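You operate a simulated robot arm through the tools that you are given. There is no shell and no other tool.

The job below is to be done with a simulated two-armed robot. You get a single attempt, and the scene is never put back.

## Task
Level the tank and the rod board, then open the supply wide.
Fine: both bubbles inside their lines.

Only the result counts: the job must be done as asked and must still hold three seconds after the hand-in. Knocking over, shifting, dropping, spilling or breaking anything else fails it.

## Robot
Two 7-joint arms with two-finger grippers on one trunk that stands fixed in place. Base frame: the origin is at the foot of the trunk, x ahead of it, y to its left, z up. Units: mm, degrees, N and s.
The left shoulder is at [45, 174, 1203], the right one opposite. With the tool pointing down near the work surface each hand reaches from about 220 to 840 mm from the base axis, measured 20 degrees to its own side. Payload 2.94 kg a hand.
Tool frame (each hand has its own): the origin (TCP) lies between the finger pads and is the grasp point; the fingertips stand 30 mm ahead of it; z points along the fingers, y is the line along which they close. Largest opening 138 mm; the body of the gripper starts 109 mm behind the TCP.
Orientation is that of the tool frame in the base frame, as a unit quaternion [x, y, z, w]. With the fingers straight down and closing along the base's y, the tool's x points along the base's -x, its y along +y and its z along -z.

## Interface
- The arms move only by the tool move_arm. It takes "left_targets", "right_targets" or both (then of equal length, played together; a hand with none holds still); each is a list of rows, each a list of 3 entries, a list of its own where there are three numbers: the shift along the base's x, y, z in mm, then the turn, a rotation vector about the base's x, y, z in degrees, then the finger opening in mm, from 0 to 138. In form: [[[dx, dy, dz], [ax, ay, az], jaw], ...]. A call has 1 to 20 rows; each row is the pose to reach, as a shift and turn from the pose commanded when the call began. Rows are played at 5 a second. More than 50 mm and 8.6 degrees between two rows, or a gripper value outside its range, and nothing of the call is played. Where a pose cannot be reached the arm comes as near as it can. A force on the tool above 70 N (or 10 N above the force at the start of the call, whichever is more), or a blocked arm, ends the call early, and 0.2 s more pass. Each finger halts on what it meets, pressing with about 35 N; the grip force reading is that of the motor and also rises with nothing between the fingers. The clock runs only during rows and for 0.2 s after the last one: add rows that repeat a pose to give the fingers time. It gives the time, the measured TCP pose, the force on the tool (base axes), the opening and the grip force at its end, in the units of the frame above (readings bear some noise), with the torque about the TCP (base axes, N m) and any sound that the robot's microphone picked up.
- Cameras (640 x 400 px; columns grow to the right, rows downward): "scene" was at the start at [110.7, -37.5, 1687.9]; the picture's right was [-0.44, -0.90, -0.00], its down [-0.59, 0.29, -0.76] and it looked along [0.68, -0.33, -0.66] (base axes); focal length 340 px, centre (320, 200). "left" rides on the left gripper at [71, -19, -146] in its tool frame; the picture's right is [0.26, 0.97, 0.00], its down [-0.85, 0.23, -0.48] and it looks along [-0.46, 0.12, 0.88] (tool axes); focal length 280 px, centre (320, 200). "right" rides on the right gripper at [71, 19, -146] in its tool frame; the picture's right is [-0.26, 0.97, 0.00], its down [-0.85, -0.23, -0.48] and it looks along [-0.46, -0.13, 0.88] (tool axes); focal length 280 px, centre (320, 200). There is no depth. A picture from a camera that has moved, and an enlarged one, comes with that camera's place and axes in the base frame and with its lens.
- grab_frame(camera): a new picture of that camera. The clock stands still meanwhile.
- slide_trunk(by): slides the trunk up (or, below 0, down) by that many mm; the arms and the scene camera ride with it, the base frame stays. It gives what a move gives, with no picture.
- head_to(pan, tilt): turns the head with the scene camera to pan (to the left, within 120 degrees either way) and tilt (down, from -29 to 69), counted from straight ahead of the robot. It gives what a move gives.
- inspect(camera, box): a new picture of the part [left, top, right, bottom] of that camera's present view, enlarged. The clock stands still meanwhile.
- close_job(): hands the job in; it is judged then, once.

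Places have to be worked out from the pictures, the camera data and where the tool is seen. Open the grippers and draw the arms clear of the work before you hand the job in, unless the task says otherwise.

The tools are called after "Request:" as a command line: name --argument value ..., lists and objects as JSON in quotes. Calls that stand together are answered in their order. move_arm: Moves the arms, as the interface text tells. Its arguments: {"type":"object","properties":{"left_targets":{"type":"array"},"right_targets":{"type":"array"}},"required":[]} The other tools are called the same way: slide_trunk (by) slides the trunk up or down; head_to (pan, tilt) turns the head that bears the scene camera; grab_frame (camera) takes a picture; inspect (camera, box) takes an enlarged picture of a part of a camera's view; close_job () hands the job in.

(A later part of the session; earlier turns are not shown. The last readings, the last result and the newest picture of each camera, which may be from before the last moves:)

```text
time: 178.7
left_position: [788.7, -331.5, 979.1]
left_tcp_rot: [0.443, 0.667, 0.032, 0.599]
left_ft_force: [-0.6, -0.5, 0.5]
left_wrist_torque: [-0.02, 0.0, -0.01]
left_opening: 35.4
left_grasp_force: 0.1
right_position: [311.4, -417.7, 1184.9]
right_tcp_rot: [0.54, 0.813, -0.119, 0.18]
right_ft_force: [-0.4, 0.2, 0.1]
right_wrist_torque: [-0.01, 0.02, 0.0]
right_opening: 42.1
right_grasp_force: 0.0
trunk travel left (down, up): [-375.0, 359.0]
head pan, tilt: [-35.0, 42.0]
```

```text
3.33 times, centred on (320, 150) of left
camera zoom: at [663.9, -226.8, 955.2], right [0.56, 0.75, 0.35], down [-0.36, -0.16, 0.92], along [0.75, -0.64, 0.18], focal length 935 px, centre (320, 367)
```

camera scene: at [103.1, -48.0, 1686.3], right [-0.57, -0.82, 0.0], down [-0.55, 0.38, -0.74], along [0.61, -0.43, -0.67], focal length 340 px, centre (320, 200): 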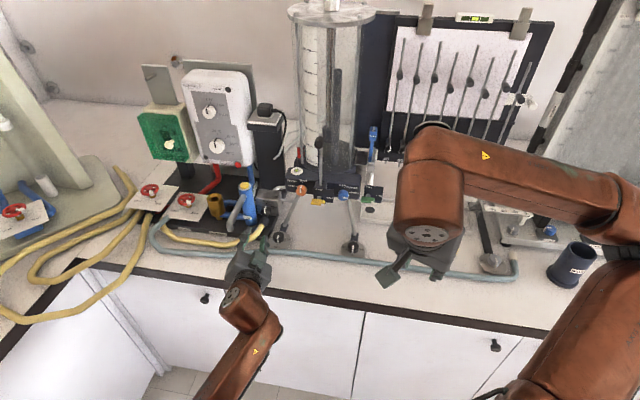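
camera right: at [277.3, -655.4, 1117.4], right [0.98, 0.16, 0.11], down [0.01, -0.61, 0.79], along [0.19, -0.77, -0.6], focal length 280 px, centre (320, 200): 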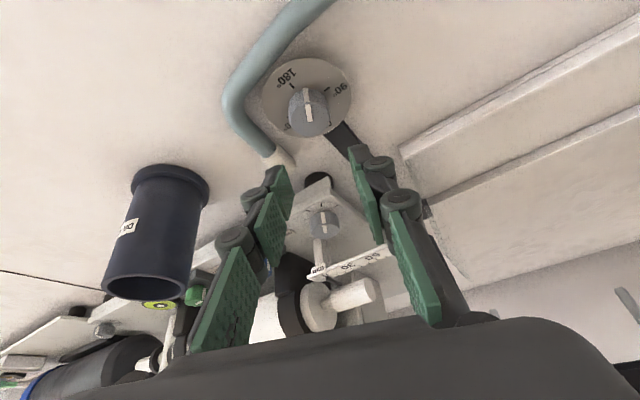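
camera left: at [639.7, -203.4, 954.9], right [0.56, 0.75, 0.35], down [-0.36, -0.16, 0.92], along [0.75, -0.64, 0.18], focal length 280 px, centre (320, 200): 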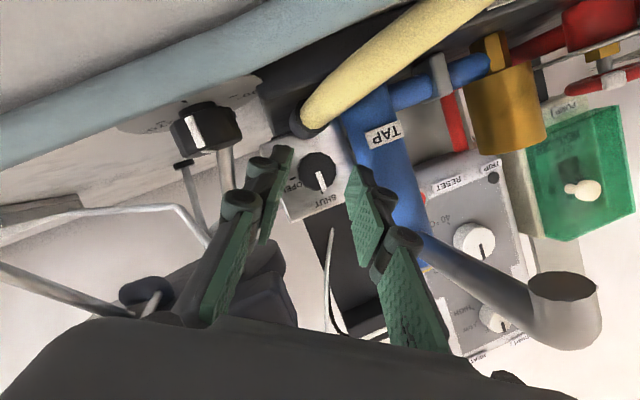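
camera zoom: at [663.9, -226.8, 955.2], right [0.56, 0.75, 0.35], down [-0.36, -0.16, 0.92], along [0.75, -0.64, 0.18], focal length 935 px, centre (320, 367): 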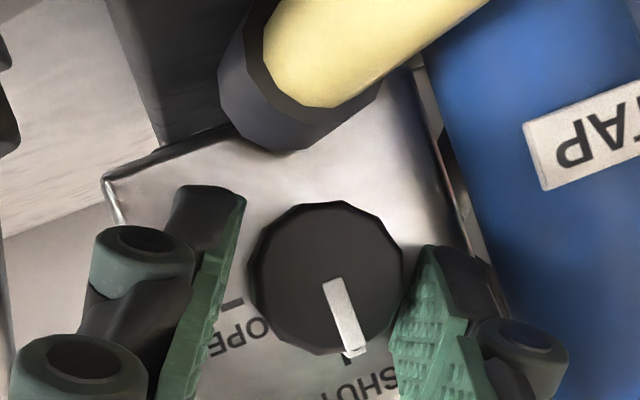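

I go 4 mm deeper along the knob's axis, watching for contact with the box face.

Request:
move_arm --left_targets '[[[1.7, -1.2, 0.1], [0, 0, 0], 35.5], [[3.2, -2.5, 0.2], [0, 0, 0], 35.5], [[3.2, -2.5, 0.2], [0, 0, 0], 35.5]]'

Request:
inspect --camera "left" --box '[240, 90, 400, 210]'

Request:
inspect --camera "scene" --box '[240, 175, 290, 215]'

```text
time: 179.5
left_position: [791.5, -332.3, 977.8]
left_tcp_rot: [0.442, 0.666, 0.031, 0.599]
left_ft_force: [-0.1, 1.0, 1.0]
left_wrist_torque: [0.01, 0.0, 0.01]
left_opening: 35.7
left_grasp_force: 0.1
right_position: [311.9, -416.6, 1184.9]
right_tcp_rot: [0.54, 0.814, -0.119, 0.18]
right_ft_force: [-0.2, 0.0, -0.6]
right_wrist_torque: [0.0, 0.0, 0.02]
right_opening: 42.1
right_grasp_force: 0.2
trunk travel left (down, up): [-375.0, 359.0]
head pan, tilt: [-35.0, 42.0]
```

```text
3.33 times, centred on (320, 150) of left
camera zoom: at [666.8, -229.1, 955.7], right [0.56, 0.75, 0.35], down [-0.36, -0.16, 0.92], along [0.75, -0.64, 0.18], focal length 935 px, centre (320, 367)
```

zoom: 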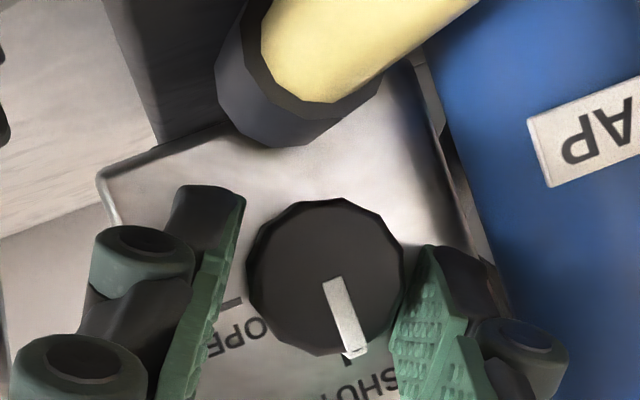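

```text
10.00 times, centred on (265, 195) of scene
camera zoom: at [103.4, -48.5, 1686.3], right [-0.57, -0.82, 0.0], down [-0.55, 0.38, -0.74], along [0.61, -0.43, -0.67], focal length 3405 px, centre (870, 250)
```

zoom: 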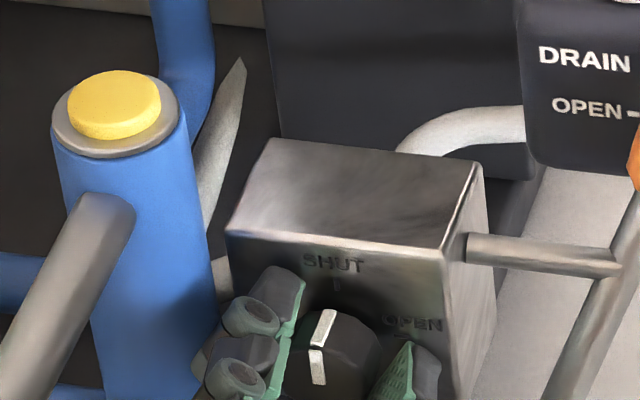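

Still no contact with the face. I close again and read the opening.

Request:
move_arm --left_targets '[[[0, 0, 0], [0, 0, 0], 30], [[0, 0, 0], [0, 0, 0], 20], [[0, 0, 0], [0, 0, 0], 15], [[0, 0, 0], [0, 0, 0], 15]]'

Request:
inspect --camera "left" --box '[240, 90, 400, 210]'

Request:
inspect --camera "scene" --box '[240, 175, 290, 215]'

```text
time: 180.5
left_position: [791.3, -332.9, 978.9]
left_tcp_rot: [0.442, 0.667, 0.033, 0.599]
left_ft_force: [0.0, -0.8, 0.3]
left_wrist_torque: [0.21, 0.25, -0.45]
left_opening: 28.3
left_grasp_force: 44.8
right_position: [310.8, -417.6, 1186.0]
right_tcp_rot: [0.54, 0.814, -0.119, 0.18]
right_ft_force: [0.2, 0.0, -0.2]
right_wrist_torque: [-0.02, 0.0, 0.0]
right_opening: 41.8
right_grasp_force: 0.0
trunk travel left (down, up): [-375.0, 359.0]
head pan, tilt: [-35.0, 42.0]
```

```text
3.33 times, centred on (320, 150) of left
camera zoom: at [666.7, -229.3, 955.5], right [0.56, 0.75, 0.35], down [-0.36, -0.16, 0.92], along [0.75, -0.64, 0.18], focal length 935 px, centre (320, 367)
```

zoom: 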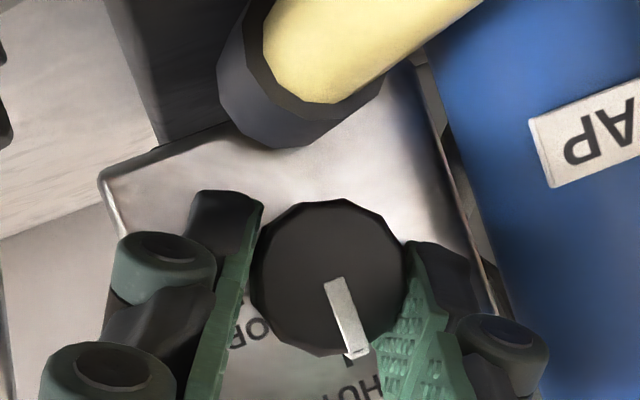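

```text
10.00 times, centred on (265, 195) of scene
camera zoom: at [103.4, -48.7, 1686.2], right [-0.57, -0.82, 0.0], down [-0.55, 0.38, -0.74], along [0.61, -0.43, -0.67], focal length 3405 px, centre (870, 250)
```

zoom: 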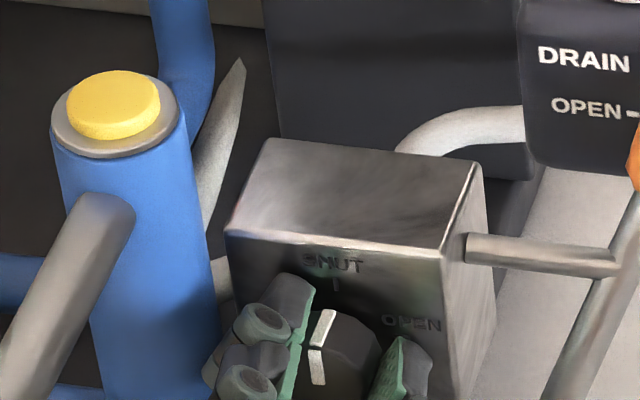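

The knob is simply smaller (28.3 mm), so the hold was right and the valve is stiff. I try again, turning very slowly, 1° per row.

Request:
move_arm --left_targets '[[[0, 0, 0], [0.74, -0.67, 0], 15], [[-0.1, -0.1, -0.1], [1.48, -1.35, 0], 15], [[-0.2, -0.2, -0.3], [2.2, -2, 0], 15], [[-0.3, -0.3, -0.4], [3, -2.7, 0], 15], [[-0.4, -0.4, -0.5], [3.7, -3.4, 0], 15], [[-0.5, -0.5, -0.6], [4.4, -4, 0], 15], [[-0.6, -0.6, -0.7], [5.2, -4.7, 0], 15], [[-0.7, -0.7, -0.8], [5.9, -5.4, 0], 15], [[-0.7, -0.8, -0.9], [6.7, -6.1, 0], 15], [[-0.8, -0.9, -1], [7.4, -6.7, 0], 15], [[-0.8, -0.9, -1], [7.4, -6.7, 0], 15]]'

Request:
inspect --camera "left" --box '[240, 90, 400, 210]'

Request:
inspect --camera "scene" --box '[240, 175, 290, 215]'

```text
time: 182.9
left_position: [789.3, -333.4, 977.0]
left_tcp_rot: [0.477, 0.627, 0.1, 0.608]
left_ft_force: [1.9, -2.5, -0.8]
left_wrist_torque: [-0.23, 0.29, -0.61]
left_opening: 27.7
left_grasp_force: 44.7
right_position: [312.9, -418.6, 1184.7]
right_tcp_rot: [0.54, 0.813, -0.12, 0.18]
right_ft_force: [-0.5, 0.1, 1.0]
right_wrist_torque: [-0.02, 0.01, 0.0]
right_opening: 42.1
right_grasp_force: 0.1
trunk travel left (down, up): [-375.0, 359.0]
head pan, tilt: [-35.0, 42.0]
```

```text
3.33 times, centred on (320, 150) of left
camera zoom: at [669.0, -226.6, 953.3], right [0.51, 0.69, 0.51], down [-0.46, -0.28, 0.84], along [0.73, -0.66, 0.18], focal length 935 px, centre (320, 367)
```

zoom: 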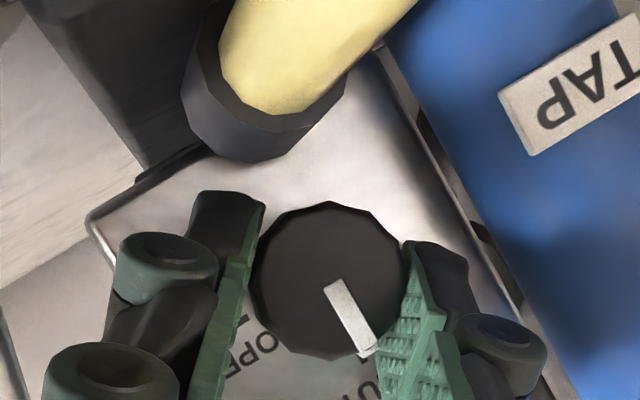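

```text
10.00 times, centred on (265, 195) of scene
camera zoom: at [103.8, -49.0, 1686.2], right [-0.57, -0.82, 0.0], down [-0.55, 0.38, -0.74], along [0.61, -0.43, -0.67], focal length 3405 px, centre (870, 250)
```

zoom: 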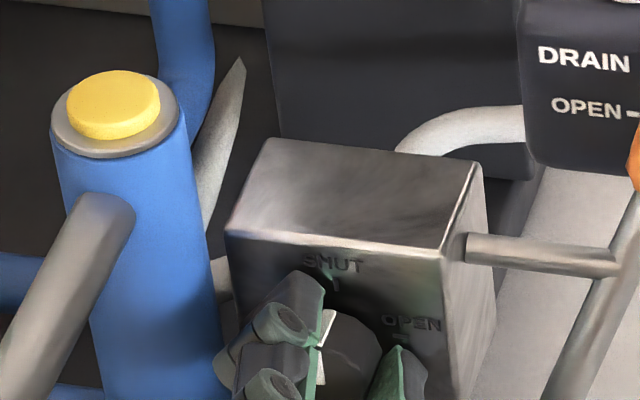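

The pads still slip (~0.4 N·m) and the pointer stays at SHUT. To learn whether the knob is blocked only in this sense, I turn the gripped hand back the other way by 10° and watch the pointer.

Request:
move_arm --left_targets '[[[0.2, 0.2, 0.3], [-1.85, 1.7, 0], 15], [[0.4, 0.4, 0.5], [-3.7, 3.4, 0], 15], [[0.6, 0.7, 0.8], [-5.5, 5, 0], 15], [[0.8, 0.9, 1], [-7.4, 6.7, 0], 15], [[0.8, 0.9, 1], [-7.4, 6.7, 0], 15]]'

Request:
inspect --camera "left" --box '[240, 90, 400, 210]'

Request:
inspect --camera "scene" --box '[240, 175, 290, 215]'

```text
time: 184.1
left_position: [791.3, -333.3, 979.0]
left_tcp_rot: [0.442, 0.667, 0.032, 0.599]
left_ft_force: [-0.6, 1.9, 0.2]
left_wrist_torque: [0.61, 0.59, -0.2]
left_opening: 27.8
left_grasp_force: 45.5
right_position: [312.1, -416.7, 1184.4]
right_tcp_rot: [0.54, 0.813, -0.119, 0.18]
right_ft_force: [0.6, 0.1, 0.1]
right_wrist_torque: [0.01, 0.0, 0.03]
right_opening: 42.3
right_grasp_force: 0.2
trunk travel left (down, up): [-375.0, 359.0]
head pan, tilt: [-35.0, 42.0]
```

```text
3.33 times, centred on (320, 150) of left
camera zoom: at [666.8, -229.1, 954.9], right [0.56, 0.75, 0.35], down [-0.36, -0.16, 0.92], along [0.75, -0.64, 0.18], focal length 935 px, centre (320, 367)
```

zoom: 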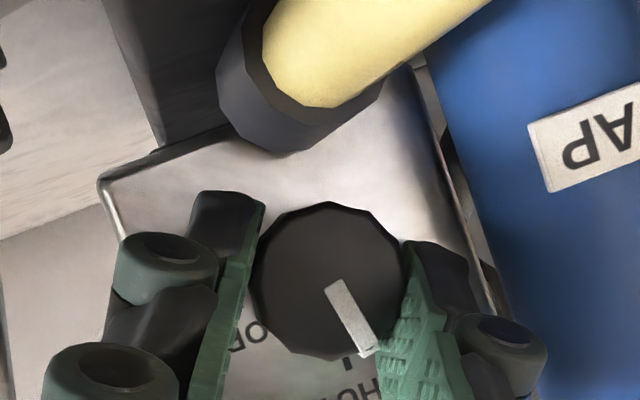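

```text
10.00 times, centred on (265, 195) of scene
camera zoom: at [103.6, -48.5, 1686.2], right [-0.57, -0.82, 0.0], down [-0.55, 0.38, -0.74], along [0.61, -0.43, -0.67], focal length 3405 px, centre (870, 250)
```

zoom: 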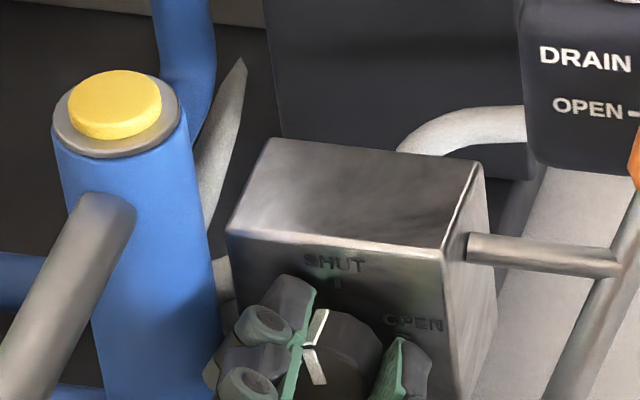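

Turning counter-clockwise the knob follows freely (10°), so the clockwise side is the shut stop and this valve opens anticlockwise, round to its OPEN mark. I now make the first full anticlockwise stroke: open, roll forward 31°, regrip, turn back 34°.

Request:
move_arm --left_targets '[[[0, 0, 0], [0, 0, 0], 34], [[0, 0, 0], [0, 0, 0], 34], [[-0.7, -0.7, -0.8], [5.9, -5.4, 0], 34], [[-1.2, -1.4, -1.7], [11.8, -10.8, 0], 34], [[-1.7, -1.9, -2.7], [17.7, -16.2, 0], 34], [[-2, -2.2, -3.7], [22.9, -20.9, 0], 34], [[-2, -2.2, -3.7], [22.9, -20.9, 0], 25], [[-2, -2.2, -3.7], [22.9, -20.9, 0], 15], [[-2, -2.2, -3.7], [22.9, -20.9, 0], 15], [[-1.7, -1.8, -2.6], [17, -15.5, 0], 15], [[-1.2, -1.3, -1.6], [11.1, -10.1, 0], 15], [[-0.6, -0.6, -0.7], [5.2, -4.7, 0], 15], [[0.1, 0.1, 0.1], [-0.7, 0.7, 0], 15], [[0.3, 0.3, 0.3], [-2.2, 2, 0], 15], [[0.3, 0.3, 0.3], [-2.2, 2, 0], 15]]'

Request:
inspect --camera "left" --box '[240, 90, 400, 210]'

Request:
inspect --camera "scene" --box '[240, 175, 290, 215]'

```text
time: 187.3
left_position: [792.0, -331.8, 979.4]
left_tcp_rot: [0.43, 0.678, 0.011, 0.596]
left_ft_force: [0.3, 2.0, -2.1]
left_wrist_torque: [0.55, 0.53, -0.35]
left_opening: 27.6
left_grasp_force: 45.2
right_position: [312.0, -418.1, 1185.8]
right_tcp_rot: [0.54, 0.814, -0.119, 0.179]
right_ft_force: [0.3, -0.2, -0.4]
right_wrist_torque: [0.04, -0.03, -0.01]
right_opening: 42.0
right_grasp_force: 0.0
trunk travel left (down, up): [-375.0, 359.0]
head pan, tilt: [-35.0, 42.0]
```

```text
3.33 times, centred on (320, 150) of left
camera zoom: at [666.3, -229.4, 955.1], right [0.57, 0.76, 0.3], down [-0.33, -0.13, 0.94], along [0.75, -0.63, 0.18], focal length 935 px, centre (320, 367)
```

zoom: 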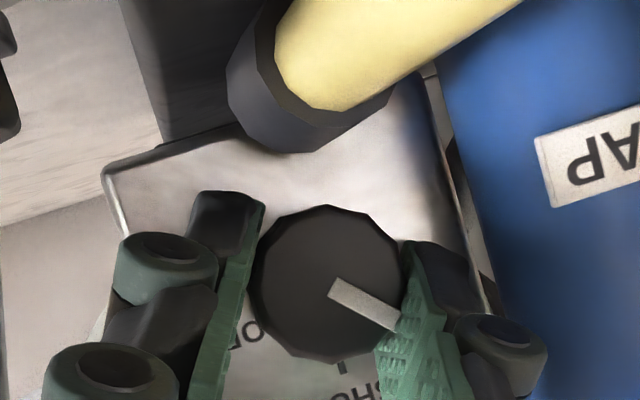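

```text
10.00 times, centred on (265, 195) of scene
camera zoom: at [103.9, -48.5, 1686.2], right [-0.57, -0.82, 0.0], down [-0.55, 0.38, -0.74], along [0.61, -0.43, -0.67], focal length 3405 px, centre (870, 250)
```

zoom: 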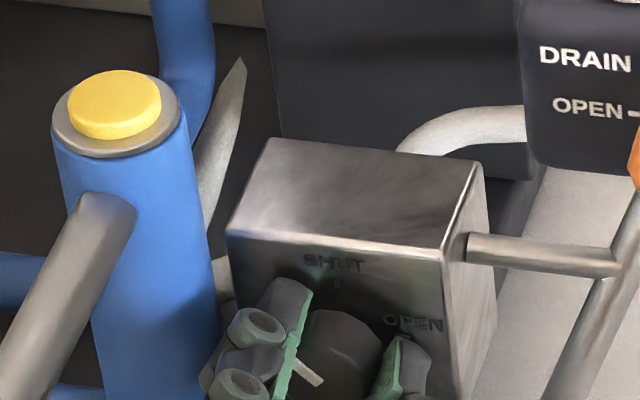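

The pointer has swung about 43° anticlockwise from SHUT. I repeat the same stroke (open, roll forward 34°, grip, turn back 34°).

Request:
move_arm --left_targets '[[[0, 0, 0], [0, 0, 0], 34], [[0, 0, 0], [0, 0, 0], 34], [[-0.7, -0.7, -0.7], [5.9, -5.4, 0], 34], [[-1.3, -1.4, -1.6], [11.8, -10.8, 0], 34], [[-1.8, -2, -2.6], [17.7, -16.2, 0], 34], [[-2.2, -2.4, -3.7], [23.6, -21.6, 0], 34], [[-2.3, -2.5, -3.9], [25.1, -22.9, 0], 34], [[-2.3, -2.5, -3.9], [25.1, -22.9, 0], 24], [[-2.3, -2.5, -3.9], [25.1, -22.9, 0], 15], [[-2.3, -2.5, -3.9], [25.1, -22.9, 0], 15], [[-1.9, -2.1, -2.8], [19.2, -17.5, 0], 15], [[-1.4, -1.6, -1.8], [13.3, -12.1, 0], 15], [[-0.8, -0.9, -0.9], [7.4, -6.7, 0], 15], [[-0.2, -0.2, -0.2], [1.5, -1.3, 0], 15], [[0, 0, 0], [0, 0, 0], 15], [[0, 0, 0], [0, 0, 0], 15]]'

Request:
inspect --camera "left" --box '[240, 90, 400, 210]'

Request:
inspect --camera "scene" --box '[240, 175, 290, 215]'

```text
time: 190.7
left_position: [791.3, -331.8, 979.1]
left_tcp_rot: [0.431, 0.678, 0.011, 0.596]
left_ft_force: [-3.5, 1.6, -4.4]
left_wrist_torque: [0.47, 0.52, -0.22]
left_opening: 28.2
left_grasp_force: 44.8
right_position: [312.4, -417.9, 1185.7]
right_tcp_rot: [0.541, 0.813, -0.119, 0.181]
right_ft_force: [0.5, -0.1, 0.1]
right_wrist_torque: [-0.01, -0.01, 0.01]
right_opening: 41.7
right_grasp_force: 0.0
trunk travel left (down, up): [-375.0, 359.0]
head pan, tilt: [-35.0, 42.0]
```

```text
3.33 times, centred on (320, 150) of left
camera zoom: at [666.0, -229.5, 955.6], right [0.57, 0.76, 0.3], down [-0.33, -0.13, 0.94], along [0.75, -0.63, 0.18], focal length 935 px, centre (320, 367)
```

zoom: 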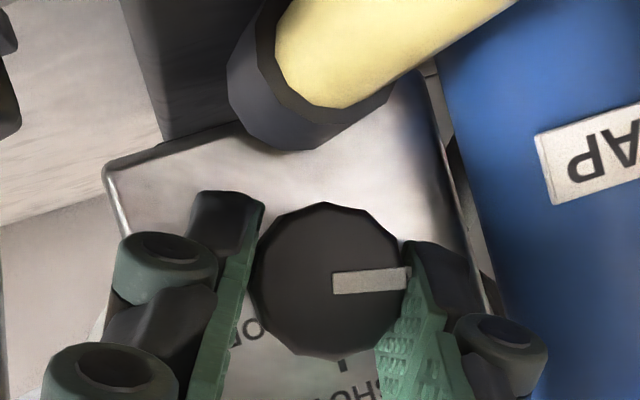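

```text
10.00 times, centred on (265, 195) of scene
camera zoom: at [103.5, -48.7, 1686.2], right [-0.57, -0.82, 0.0], down [-0.55, 0.38, -0.74], along [0.61, -0.43, -0.67], focal length 3405 px, centre (870, 250)
```

zoom: 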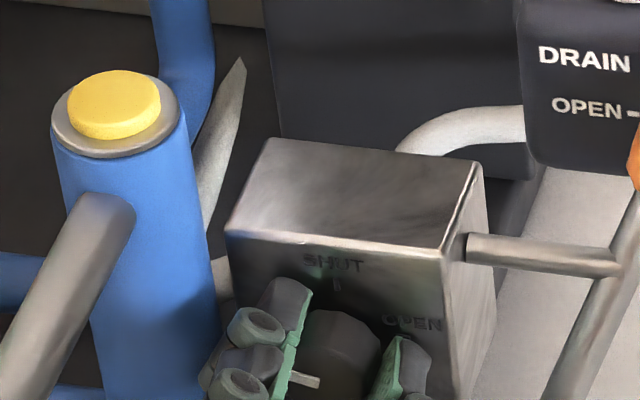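

About 80° now and still turning freely. Another identical stroke.

Request:
move_arm --left_targets '[[[0, 0, 0], [0, 0, 0], 34], [[0, 0, 0], [0, 0, 0], 34], [[-0.7, -0.7, -0.7], [5.9, -5.4, 0], 34], [[-1.3, -1.4, -1.6], [11.8, -10.8, 0], 34], [[-1.8, -2, -2.6], [17.7, -16.2, 0], 34], [[-2.2, -2.4, -3.7], [23.6, -21.6, 0], 34], [[-2.3, -2.5, -3.9], [25.1, -22.9, 0], 34], [[-2.3, -2.5, -3.9], [25.1, -22.9, 0], 24], [[-2.3, -2.5, -3.9], [25.1, -22.9, 0], 15], [[-2.3, -2.5, -3.9], [25.1, -22.9, 0], 15], [[-1.9, -2.1, -2.8], [19.2, -17.5, 0], 15], [[-1.4, -1.6, -1.8], [13.3, -12.1, 0], 15], [[-0.8, -0.9, -0.9], [7.4, -6.7, 0], 15], [[-0.2, -0.2, -0.2], [1.5, -1.3, 0], 15], [[0, 0, 0], [0, 0, 0], 15], [[0, 0, 0], [0, 0, 0], 15]]'

Request:
inspect --camera "left" --box '[240, 90, 400, 210]'

Request:
grab_frame --camera "scene"

```text
time: 194.1
left_position: [790.9, -332.1, 978.9]
left_tcp_rot: [0.432, 0.678, 0.011, 0.595]
left_ft_force: [-1.8, 0.0, -5.4]
left_wrist_torque: [0.52, 0.6, -0.13]
left_opening: 28.5
left_grasp_force: 45.3
right_position: [311.5, -416.9, 1184.9]
right_tcp_rot: [0.54, 0.813, -0.119, 0.179]
right_ft_force: [-0.1, 0.7, -0.3]
right_wrist_torque: [0.02, 0.03, 0.04]
right_opening: 42.2
right_grasp_force: 0.0
trunk travel left (down, up): [-375.0, 359.0]
head pan, tilt: [-35.0, 42.0]
```

```text
3.33 times, centred on (320, 150) of left
camera zoom: at [666.0, -229.7, 955.8], right [0.57, 0.76, 0.3], down [-0.33, -0.13, 0.94], along [0.75, -0.63, 0.18], focal length 935 px, centre (320, 367)
```

zoom: 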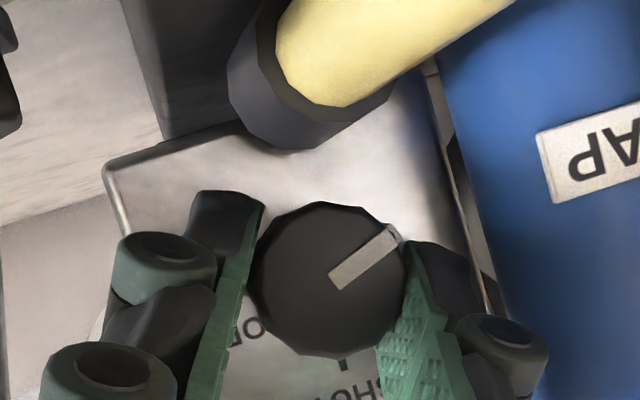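

```text
taken
camera scene: at [103.8, -49.0, 1686.2], right [-0.57, -0.82, 0.0], down [-0.55, 0.38, -0.74], along [0.61, -0.43, -0.67], focal length 340 px, centre (320, 200)
```

scene: 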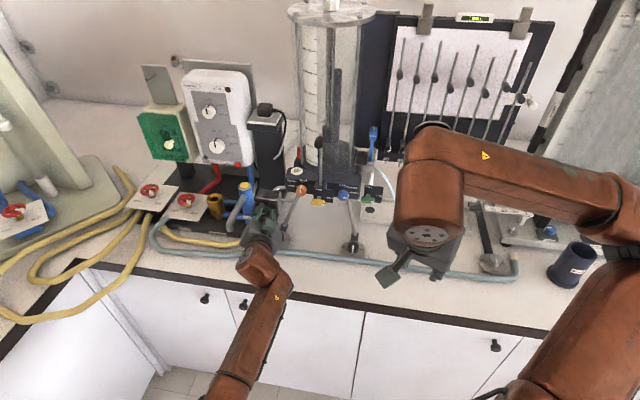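

Water is now jetting from the tank's orifice, confirming this is the tank supply; the valve is at ≈115° and still free. I check the jet quickly.

Request:
inspect --camera "scene" --box '[290, 100, 450, 230]'

Request:
move_arm --left_targets '[[[0, 0, 0], [0, 0, 0], 34], [[0, 0, 0], [0, 0, 0], 34], [[-0.7, -0.7, -0.7], [5.9, -5.4, 0], 34], [[-1.3, -1.4, -1.6], [11.8, -10.8, 0], 34], [[-1.8, -2, -2.6], [17.7, -16.2, 0], 34], [[-2.2, -2.4, -3.7], [23.6, -21.6, 0], 34], [[-2.3, -2.5, -3.9], [25.1, -22.9, 0], 34], [[-2.3, -2.5, -3.9], [25.1, -22.9, 0], 24], [[-2.3, -2.5, -3.9], [25.1, -22.9, 0], 15], [[-2.3, -2.5, -3.9], [25.1, -22.9, 0], 15], [[-1.9, -2.1, -2.8], [19.2, -17.5, 0], 15], [[-1.4, -1.6, -1.8], [13.3, -12.1, 0], 15], [[-0.8, -0.9, -0.9], [7.4, -6.7, 0], 15], [[-0.2, -0.2, -0.2], [1.5, -1.3, 0], 15], [[0, 0, 0], [0, 0, 0], 15], [[0, 0, 0], [0, 0, 0], 15]]'

Request:
inspect --camera "left" --box '[240, 90, 400, 210]'

```text
3.08 times, centred on (370, 165) of scene
camera zoom: at [103.8, -49.0, 1686.2], right [-0.57, -0.82, 0.0], down [-0.55, 0.38, -0.74], along [0.61, -0.43, -0.67], focal length 1048 px, centre (166, 308)
```

zoom: 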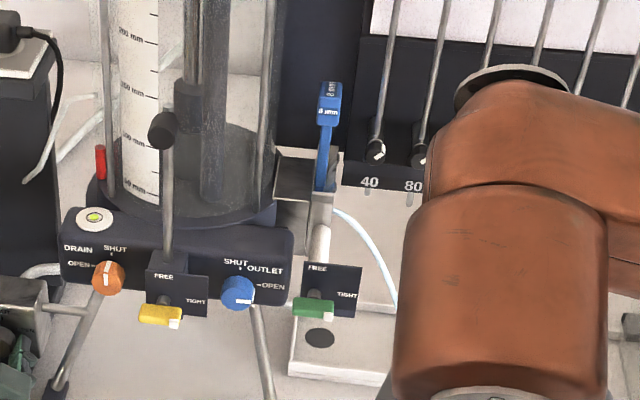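

```text
time: 197.5
left_position: [792.0, -331.8, 979.0]
left_tcp_rot: [0.431, 0.678, 0.012, 0.596]
left_ft_force: [-4.3, 4.2, -3.7]
left_wrist_torque: [0.52, 0.52, -0.22]
left_opening: 28.8
left_grasp_force: 45.0
right_position: [311.5, -416.4, 1185.4]
right_tcp_rot: [0.541, 0.813, -0.118, 0.18]
right_ft_force: [0.0, 0.3, 0.4]
right_wrist_torque: [0.01, 0.0, 0.01]
right_opening: 41.9
right_grasp_force: 0.1
trunk travel left (down, up): [-375.0, 359.0]
head pan, tilt: [-35.0, 42.0]
```

```text
3.33 times, centred on (320, 150) of left
camera zoom: at [666.1, -229.5, 955.5], right [0.57, 0.76, 0.3], down [-0.33, -0.13, 0.94], along [0.75, -0.63, 0.18], focal length 935 px, centre (320, 367)
```

zoom: 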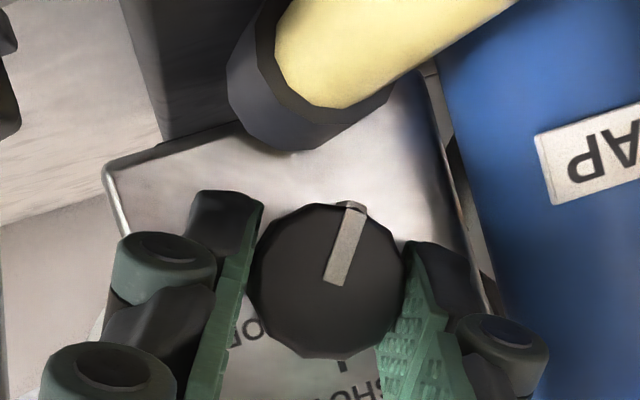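

The jet falls into the tray, and the valve is now at ≈150°. Next stroke.

Request:
move_arm --left_targets '[[[0, 0, 0], [0, 0, 0], 34], [[0, 0, 0], [0, 0, 0], 34], [[-0.7, -0.7, -0.7], [5.9, -5.4, 0], 34], [[-1.3, -1.4, -1.6], [11.8, -10.8, 0], 34], [[-1.8, -2, -2.6], [17.7, -16.2, 0], 34], [[-2.2, -2.4, -3.7], [23.6, -21.6, 0], 34], [[-2.3, -2.5, -3.9], [25.1, -22.9, 0], 34], [[-2.3, -2.5, -3.9], [25.1, -22.9, 0], 24], [[-2.3, -2.5, -3.9], [25.1, -22.9, 0], 15], [[-2.3, -2.5, -3.9], [25.1, -22.9, 0], 15], [[-1.9, -2.1, -2.8], [19.2, -17.5, 0], 15], [[-1.4, -1.6, -1.8], [13.3, -12.1, 0], 15], [[-0.8, -0.9, -0.9], [7.4, -6.7, 0], 15], [[-0.2, -0.2, -0.2], [1.5, -1.3, 0], 15], [[0, 0, 0], [0, 0, 0], 15], [[0, 0, 0], [0, 0, 0], 15]]'

Request:
inspect --camera "left" --box '[240, 90, 400, 210]'

```text
time: 200.9
left_position: [790.9, -332.4, 978.4]
left_tcp_rot: [0.432, 0.678, 0.011, 0.595]
left_ft_force: [-1.5, 4.0, -4.1]
left_wrist_torque: [0.36, 0.38, -0.32]
left_opening: 28.4
left_grasp_force: 45.1
right_position: [311.7, -416.6, 1185.8]
right_tcp_rot: [0.541, 0.813, -0.12, 0.18]
right_ft_force: [-0.2, 0.1, -0.3]
right_wrist_torque: [-0.01, 0.0, 0.0]
right_opening: 42.0
right_grasp_force: 0.0
trunk travel left (down, up): [-375.0, 359.0]
head pan, tilt: [-35.0, 42.0]
```

```text
3.33 times, centred on (320, 150) of left
camera zoom: at [665.9, -229.5, 955.7], right [0.57, 0.76, 0.3], down [-0.33, -0.13, 0.94], along [0.75, -0.63, 0.18], focal length 935 px, centre (320, 367)
```

zoom: 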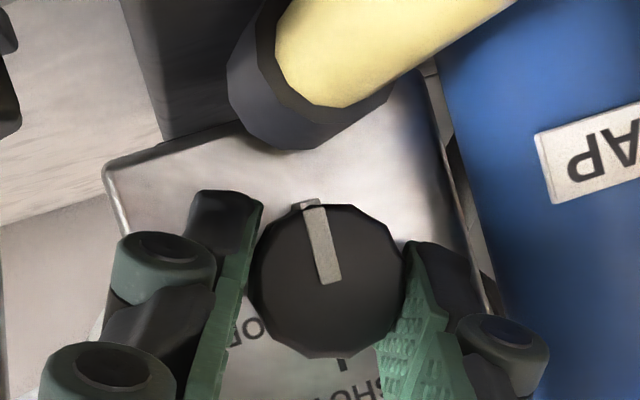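

Pointer is now about 180° round from SHUT. Next stroke.

Request:
move_arm --left_targets '[[[0, 0, 0], [0, 0, 0], 34], [[0, 0, 0], [0, 0, 0], 34], [[-0.7, -0.7, -0.7], [5.9, -5.4, 0], 34], [[-1.3, -1.4, -1.6], [11.8, -10.8, 0], 34], [[-1.8, -2, -2.6], [17.7, -16.2, 0], 34], [[-2.2, -2.4, -3.7], [23.6, -21.6, 0], 34], [[-2.3, -2.5, -3.9], [25.1, -22.9, 0], 34], [[-2.3, -2.5, -3.9], [25.1, -22.9, 0], 24], [[-2.3, -2.5, -3.9], [25.1, -22.9, 0], 15], [[-2.3, -2.5, -3.9], [25.1, -22.9, 0], 15], [[-1.9, -2.1, -2.8], [19.2, -17.5, 0], 15], [[-1.4, -1.6, -1.8], [13.3, -12.1, 0], 15], [[-0.8, -0.9, -0.9], [7.4, -6.7, 0], 15], [[-0.2, -0.2, -0.2], [1.5, -1.3, 0], 15], [[0, 0, 0], [0, 0, 0], 15], [[0, 0, 0], [0, 0, 0], 15]]'

Request:
inspect --camera "left" --box '[240, 90, 400, 210]'

```text
time: 204.3
left_position: [789.4, -332.4, 978.5]
left_tcp_rot: [0.431, 0.678, 0.012, 0.596]
left_ft_force: [-0.7, 0.1, -3.0]
left_wrist_torque: [0.45, 0.45, -0.26]
left_opening: 28.5
left_grasp_force: 45.6
right_position: [312.0, -418.4, 1185.2]
right_tcp_rot: [0.541, 0.813, -0.119, 0.179]
right_ft_force: [-0.2, -0.4, 0.3]
right_wrist_torque: [-0.01, -0.01, 0.01]
right_opening: 41.8
right_grasp_force: 0.1
trunk travel left (down, up): [-375.0, 359.0]
head pan, tilt: [-35.0, 42.0]
```

```text
3.33 times, centred on (320, 150) of left
camera zoom: at [665.8, -229.5, 955.9], right [0.57, 0.76, 0.3], down [-0.33, -0.12, 0.94], along [0.75, -0.63, 0.18], focal length 935 px, centre (320, 367)
```

zoom: 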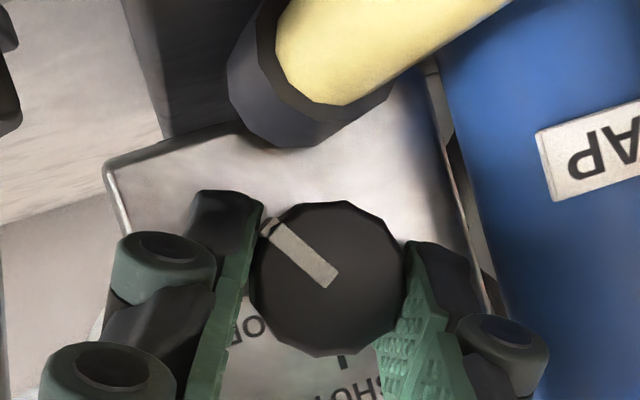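

About 212°. Two more strokes should bring it to the OPEN mark; I make the next.

Request:
move_arm --left_targets '[[[0, 0, 0], [0, 0, 0], 34], [[0, 0, 0], [0, 0, 0], 34], [[-0.7, -0.7, -0.7], [5.9, -5.4, 0], 34], [[-1.3, -1.4, -1.6], [11.8, -10.8, 0], 34], [[-1.8, -2, -2.6], [17.7, -16.2, 0], 34], [[-2.2, -2.4, -3.7], [23.6, -21.6, 0], 34], [[-2.3, -2.5, -3.9], [25.1, -22.9, 0], 34], [[-2.3, -2.5, -3.9], [25.1, -22.9, 0], 24], [[-2.3, -2.5, -3.9], [25.1, -22.9, 0], 15], [[-2.3, -2.5, -3.9], [25.1, -22.9, 0], 15], [[-1.9, -2.1, -2.8], [19.2, -17.5, 0], 15], [[-1.4, -1.6, -1.8], [13.3, -12.1, 0], 15], [[-0.8, -0.9, -0.9], [7.4, -6.7, 0], 15], [[-0.2, -0.2, -0.2], [1.5, -1.3, 0], 15], [[0, 0, 0], [0, 0, 0], 15], [[0, 0, 0], [0, 0, 0], 15]]'

Request:
inspect --camera "left" --box '[240, 90, 400, 210]'

Request:
grab_frame --camera "scene"

```text
time: 207.7
left_position: [791.2, -331.9, 979.0]
left_tcp_rot: [0.43, 0.678, 0.012, 0.596]
left_ft_force: [-8.9, 5.5, -7.3]
left_wrist_torque: [0.52, 0.62, -0.26]
left_opening: 28.3
left_grasp_force: 45.4
right_position: [312.4, -416.3, 1185.6]
right_tcp_rot: [0.54, 0.814, -0.119, 0.18]
right_ft_force: [-0.5, -0.1, -0.3]
right_wrist_torque: [0.02, -0.01, 0.04]
right_opening: 42.2
right_grasp_force: 0.1
trunk travel left (down, up): [-375.0, 359.0]
head pan, tilt: [-35.0, 42.0]
```

```text
3.33 times, centred on (320, 150) of left
camera zoom: at [665.8, -229.4, 955.6], right [0.57, 0.76, 0.3], down [-0.33, -0.13, 0.94], along [0.75, -0.63, 0.18], focal length 935 px, centre (320, 367)
```

zoom: 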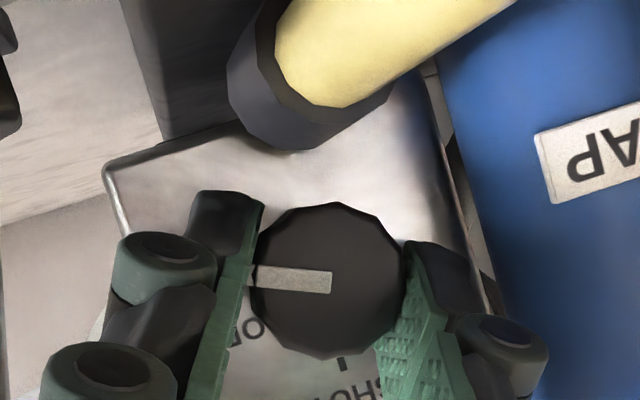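

```text
taken
camera scene: at [103.1, -48.2, 1686.2], right [-0.57, -0.82, 0.0], down [-0.55, 0.38, -0.74], along [0.61, -0.43, -0.67], focal length 340 px, centre (320, 200)
```

scene: 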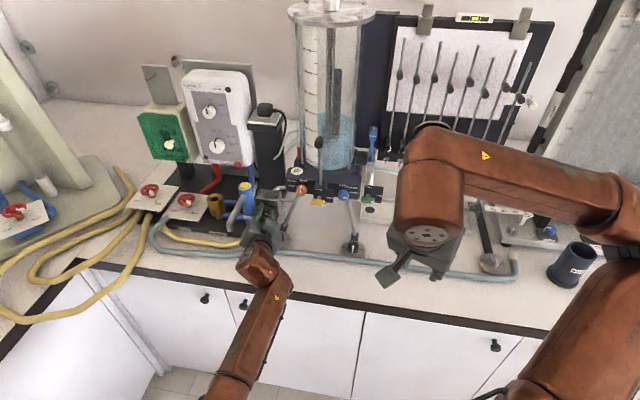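

The tank is filling and the valve is at ≈250°. A last full stroke will take it to its open stop.

Request:
move_arm --left_targets '[[[0, 0, 0], [0, 0, 0], 34], [[0, 0, 0], [0, 0, 0], 34], [[-0.7, -0.7, -0.7], [5.9, -5.4, 0], 34], [[-1.3, -1.4, -1.6], [11.8, -10.8, 0], 34], [[-1.8, -2, -2.6], [17.7, -16.2, 0], 34], [[-2.2, -2.4, -3.7], [23.6, -21.6, 0], 34], [[-2.3, -2.5, -3.9], [25.1, -22.9, 0], 34], [[-2.3, -2.5, -3.9], [25.1, -22.9, 0], 24], [[-2.3, -2.5, -3.9], [25.1, -22.9, 0], 15], [[-2.3, -2.5, -3.9], [25.1, -22.9, 0], 15], [[-1.9, -2.1, -2.8], [19.2, -17.5, 0], 15], [[-1.4, -1.6, -1.8], [13.3, -12.1, 0], 15], [[-0.8, -0.9, -0.9], [7.4, -6.7, 0], 15], [[-0.2, -0.2, -0.2], [1.5, -1.3, 0], 15], [[0, 0, 0], [0, 0, 0], 15], [[0, 0, 0], [0, 0, 0], 15]]'

Request:
inspect --camera "left" --box '[240, 90, 400, 210]'

Request:
inspect --camera "scene" --box '[240, 175, 290, 215]'

```text
time: 211.1
left_position: [791.0, -332.5, 979.9]
left_tcp_rot: [0.432, 0.677, 0.009, 0.595]
left_ft_force: [-4.0, 1.6, -4.5]
left_wrist_torque: [0.75, 0.18, -0.32]
left_opening: 28.4
left_grasp_force: 45.0
right_position: [311.9, -417.9, 1186.3]
right_tcp_rot: [0.541, 0.813, -0.12, 0.18]
right_ft_force: [0.1, -0.4, 0.3]
right_wrist_torque: [-0.01, -0.03, 0.01]
right_opening: 41.9
right_grasp_force: 0.0
trunk travel left (down, up): [-375.0, 359.0]
head pan, tilt: [-35.0, 42.0]
```

```text
3.33 times, centred on (320, 150) of left
camera zoom: at [665.7, -229.6, 956.2], right [0.57, 0.76, 0.3], down [-0.33, -0.13, 0.94], along [0.75, -0.63, 0.18], focal length 935 px, centre (320, 367)
```

zoom: 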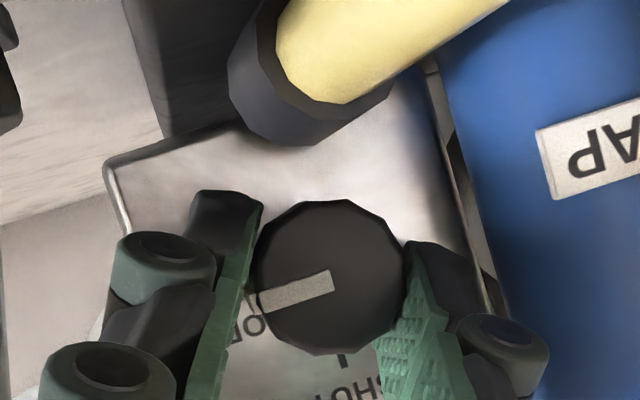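

```text
10.00 times, centred on (265, 195) of scene
camera zoom: at [103.4, -48.7, 1686.2], right [-0.57, -0.82, 0.0], down [-0.55, 0.38, -0.74], along [0.61, -0.43, -0.67], focal length 3405 px, centre (870, 250)
```

zoom: 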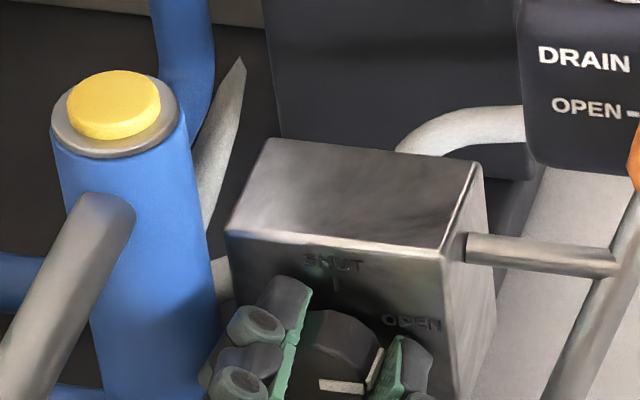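

The pointer now lies at the OPEN mark (≈270°) and the grip slipped at the end of travel, so the valve is at its open stop. I release and withdraw along the same path I came in.

Request:
move_arm --left_targets '[[[0, 0, 0], [0, 0, 0], 35], [[0, 0, 0], [0, 0, 0], 35], [[-0.3, -0.4, -0.4], [3, -2.7, 0], 35], [[-8, 7, -0.2], [3, -2.7, 0], 35.5], [[-22, 20, 0], [3, -2.7, 0], 35.5], [[-42, 40, 1], [3, -2.7, 0], 36], [[-60, 58, 3], [3, -2.7, 0], 36], [[-78, 76, 5], [3, -2.7, 0], 36], [[-92, 78, 24], [3, -2.7, 0], 36], [[-110, 81, 48], [3, -2.7, 0], 36], [[-133, 86, 79], [3, -2.7, 0], 36]]'

Request:
grab_frame --camera "left"

Request:
inspect --camera "scene" --box '[240, 175, 290, 215]'

Request:
grab_frame --camera "scene"

```text
time: 213.7
left_position: [679.2, -219.4, 1064.5]
left_tcp_rot: [0.447, 0.656, 0.071, 0.604]
left_ft_force: [0.2, 0.0, 0.1]
left_wrist_torque: [0.01, -0.01, -0.07]
left_opening: 36.0
left_grasp_force: 0.0
right_position: [311.5, -417.7, 1186.1]
right_tcp_rot: [0.54, 0.814, -0.119, 0.179]
right_ft_force: [0.5, 0.2, 0.3]
right_wrist_torque: [-0.01, 0.04, 0.0]
right_opening: 42.1
right_grasp_force: 0.0
trunk travel left (down, up): [-375.0, 359.0]
head pan, tilt: [-35.0, 42.0]
stopped in row 11 (left hand): the arm was blocked; the commanded pose is now the measured one
```

```text
taken
camera left: at [553.7, -118.4, 1039.4], right [0.52, 0.75, 0.42], down [-0.4, -0.22, 0.89], along [0.76, -0.63, 0.18], focal length 280 px, centre (320, 200)
```

left: 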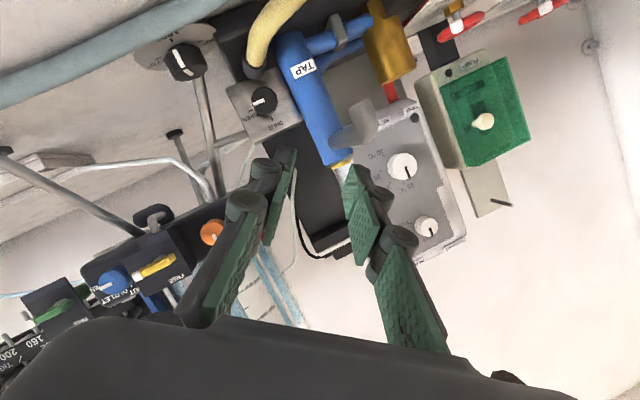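

```text
10.00 times, centred on (265, 195) of scene
camera zoom: at [104.1, -48.2, 1686.2], right [-0.57, -0.82, 0.0], down [-0.55, 0.38, -0.74], along [0.61, -0.43, -0.67], focal length 3405 px, centre (870, 250)
```

zoom: 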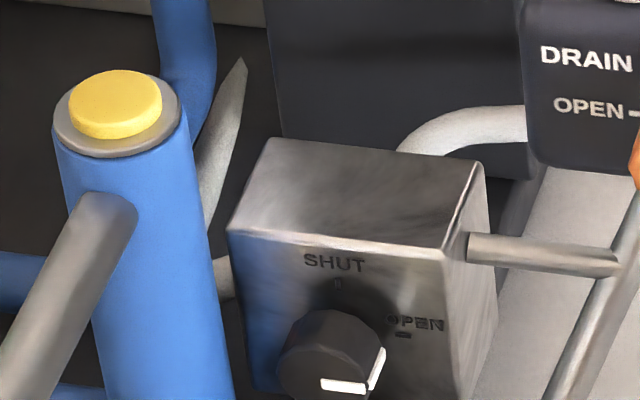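

```text
taken
camera scene: at [104.1, -48.2, 1686.2], right [-0.57, -0.82, 0.0], down [-0.55, 0.38, -0.74], along [0.61, -0.43, -0.67], focal length 340 px, centre (320, 200)
```

scene: 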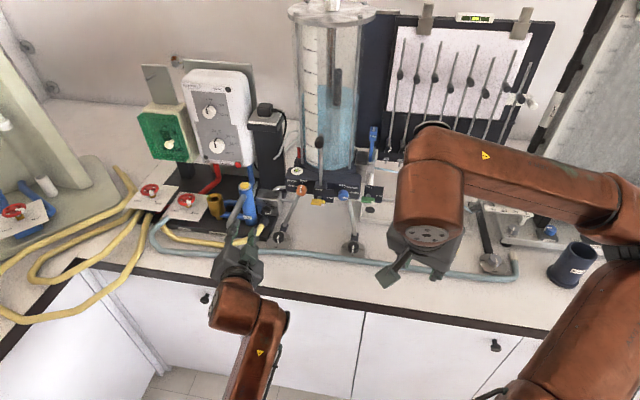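

The pointer stands at OPEN. The left elbow has again met the robot's own body at the end of the withdrawal; I unroll the hand and raise it, which freed the arm before.

Request:
move_arm --left_targets '[[[0, 0, 8], [-5.2, 4.7, 0], 40], [[0, 0, 16], [-10.3, 9.4, 0], 40], [[0, 0, 24], [-15.5, 14.2, 0], 40], [[0, 0, 32], [-20.7, 18.9, 0], 40], [[0, 0, 40], [-25.9, 23.6, 0], 40], [[0, 0, 50], [-28.8, 26.3, 0], 40]]'

Request:
grab_frame --camera "scene"

```text
time: 215.3
left_position: [699.3, -190.2, 1102.6]
left_tcp_rot: [0.285, 0.777, -0.166, 0.536]
left_ft_force: [-0.8, -0.1, 0.0]
left_wrist_torque: [-0.04, 0.01, -0.03]
left_opening: 39.8
left_grasp_force: 0.1
right_position: [311.9, -416.4, 1185.3]
right_tcp_rot: [0.54, 0.813, -0.119, 0.181]
right_ft_force: [-0.5, 0.3, 0.0]
right_wrist_torque: [0.02, 0.01, 0.0]
right_opening: 42.1
right_grasp_force: 0.2
trunk travel left (down, up): [-375.0, 359.0]
head pan, tilt: [-35.0, 42.0]
stopped in row 6 (left hand): the arm was blocked; the commanded pose is now the measured one
```

```text
taken
camera scene: at [103.5, -47.8, 1686.2], right [-0.57, -0.82, 0.0], down [-0.55, 0.38, -0.74], along [0.61, -0.43, -0.67], focal length 340 px, centre (320, 200)
```

scene: 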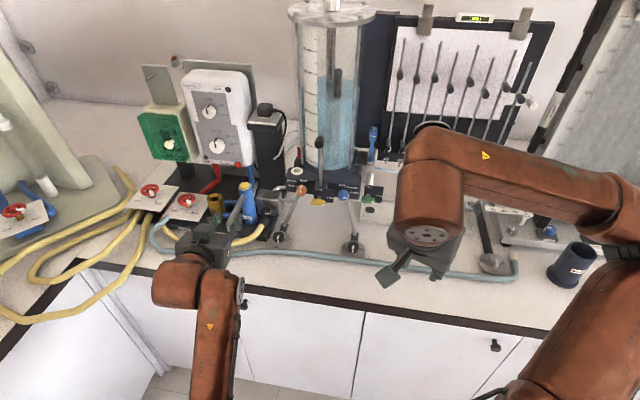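

Everything is undisturbed. I now un-tilt the hand to tool-down while lifting it back (which moves the wrist up and forward, freeing the elbow).

Request:
move_arm --left_targets '[[[-4, 4, 14], [5.2, 5.7, 0], 40], [[-12, 10, 24], [10.5, 11.5, 0], 40], [[-24, 18, 34], [15.7, 17.2, 0], 40], [[-36, 26, 44], [21, 23, 0], 40], [[-48, 34, 54], [26.2, 28.7, 0], 40], [[-62, 42, 62], [31.5, 34.5, 0], 40], [[-78, 50, 70], [36.7, 40.2, 0], 40], [[-94, 60, 76], [42, 46, 0], 40], [[-109, 70, 80], [47.2, 51.7, 0], 40], [[-109, 70, 80], [47.2, 51.7, 0], 40]]'

Request:
grab_frame --camera "scene"

```text
time: 217.5
left_position: [589.6, -120.1, 1184.5]
left_tcp_rot: [0.369, 0.929, 0.042, -0.003]
left_ft_force: [-0.1, 0.6, 0.9]
left_wrist_torque: [-0.03, 0.01, 0.04]
left_opening: 39.9
left_grasp_force: 0.0
left hand out of reach, approached as far as the arm can: row 5
right_position: [312.0, -417.0, 1185.0]
right_tcp_rot: [0.54, 0.813, -0.119, 0.18]
right_ft_force: [0.7, -0.7, 0.0]
right_wrist_torque: [0.0, 0.04, -0.03]
right_opening: 42.1
right_grasp_force: 0.0
trunk travel left (down, up): [-375.0, 359.0]
head pan, tilt: [-35.0, 42.0]
```

```text
taken
camera scene: at [104.3, -47.7, 1686.1], right [-0.57, -0.82, 0.0], down [-0.55, 0.38, -0.74], along [0.61, -0.43, -0.67], focal length 340 px, centre (320, 200)
```

scene: 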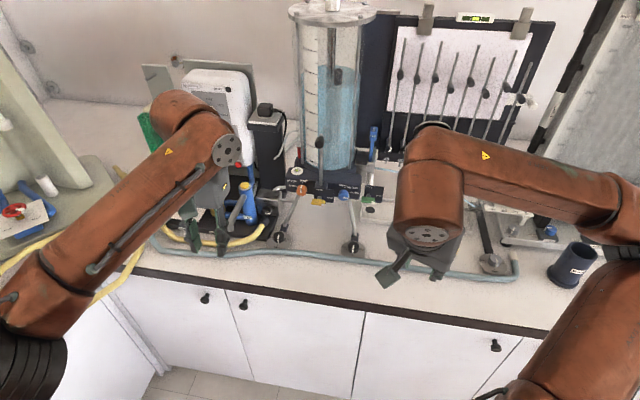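

Free again. I take the left hand to its parking place at the left and open both grippers.

Request:
move_arm --left_targets '[[[-14, 39, 0], [0, 0, 0], 60], [[-28, 78, 0], [0, 0, 0], 80], [[-43, 117, 0], [0, 0, 0], 100], [[-58, 156, 0], [0, 0, 0], 100], [[-73, 195, 0], [0, 0, 0], 100], [[-88, 234, 0], [0, 0, 0], 100], [[-105, 273, 0], [0, 0, 0], 100], [[-122, 312, 0], [0, 0, 0], 100], [[-139, 351, 0], [0, 0, 0], 100], [[-155, 390, 0], [0, 0, 0], 100]]' --right_targets '[[[0, 0, 0], [0, 0, 0], 60], [[0, 0, 0], [0, 0, 0], 80], [[0, 0, 0], [0, 0, 0], 100], [[0, 0, 0], [0, 0, 0], 100], [[0, 0, 0], [0, 0, 0], 100], [[0, 0, 0], [0, 0, 0], 100], [[0, 0, 0], [0, 0, 0], 100], [[0, 0, 0], [0, 0, 0], 100], [[0, 0, 0], [0, 0, 0], 100], [[0, 0, 0], [0, 0, 0], 100]]'

Request:
grab_frame --camera "scene"

Request:
inspect --camera "scene" --box '[275, 155, 325, 190]'

Request:
inspect --camera "scene" --box '[445, 0, 505, 40]'

Request:
inspect --camera "scene" --box '[220, 170, 320, 250]'

```text
time: 219.7
left_position: [433.1, 270.7, 1184.9]
left_tcp_rot: [0.37, 0.928, 0.042, -0.001]
left_ft_force: [0.5, 1.0, -0.5]
left_wrist_torque: [-0.07, -0.05, -0.03]
left_opening: 100.0
left_grasp_force: 0.0
right_position: [310.0, -415.1, 1186.8]
right_tcp_rot: [0.54, 0.813, -0.119, 0.182]
right_ft_force: [0.5, 0.3, -0.3]
right_wrist_torque: [-0.01, 0.04, 0.03]
right_opening: 100.1
right_grasp_force: 0.0
trunk travel left (down, up): [-375.0, 359.0]
head pan, tilt: [-35.0, 42.0]
```

```text
taken
camera scene: at [101.8, -45.6, 1686.5], right [-0.57, -0.82, 0.0], down [-0.55, 0.38, -0.74], along [0.61, -0.43, -0.67], focal length 340 px, centre (320, 200)
```

scene: 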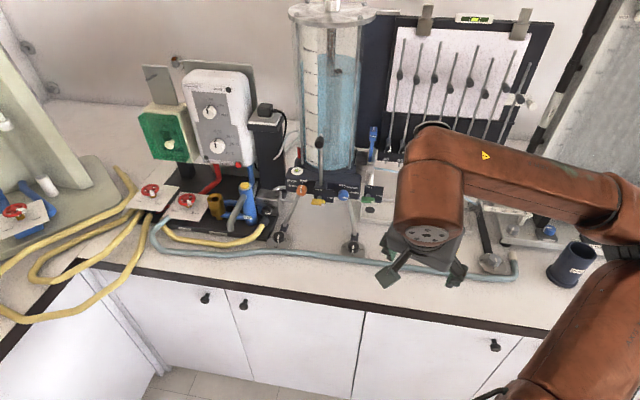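

```text
11.43 times, centred on (300, 172) of scene
camera zoom: at [101.8, -45.6, 1686.5], right [-0.57, -0.82, 0.0], down [-0.55, 0.38, -0.74], along [0.61, -0.43, -0.67], focal length 3892 px, centre (549, 514)
```

zoom: 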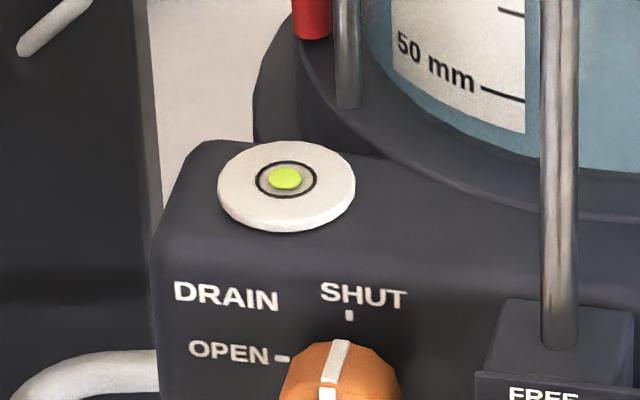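

```text
10.00 times, centred on (475, 20) of scene
camera zoom: at [101.8, -45.6, 1686.5], right [-0.57, -0.82, 0.0], down [-0.55, 0.38, -0.74], along [0.61, -0.43, -0.67], focal length 3405 px, centre (-1230, 2000)
```

zoom: 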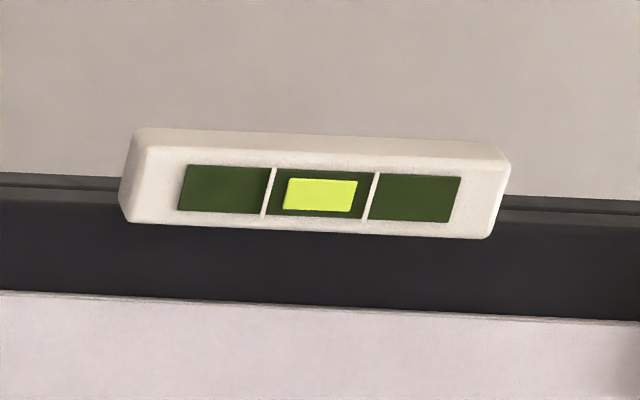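

```text
5.00 times, centred on (270, 210) of scene
camera zoom: at [101.8, -45.6, 1686.5], right [-0.57, -0.82, 0.0], down [-0.55, 0.38, -0.74], along [0.61, -0.43, -0.67], focal length 1703 px, centre (570, 150)
```

zoom: 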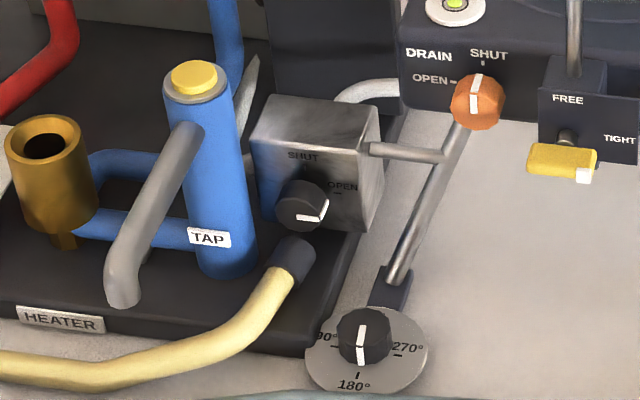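

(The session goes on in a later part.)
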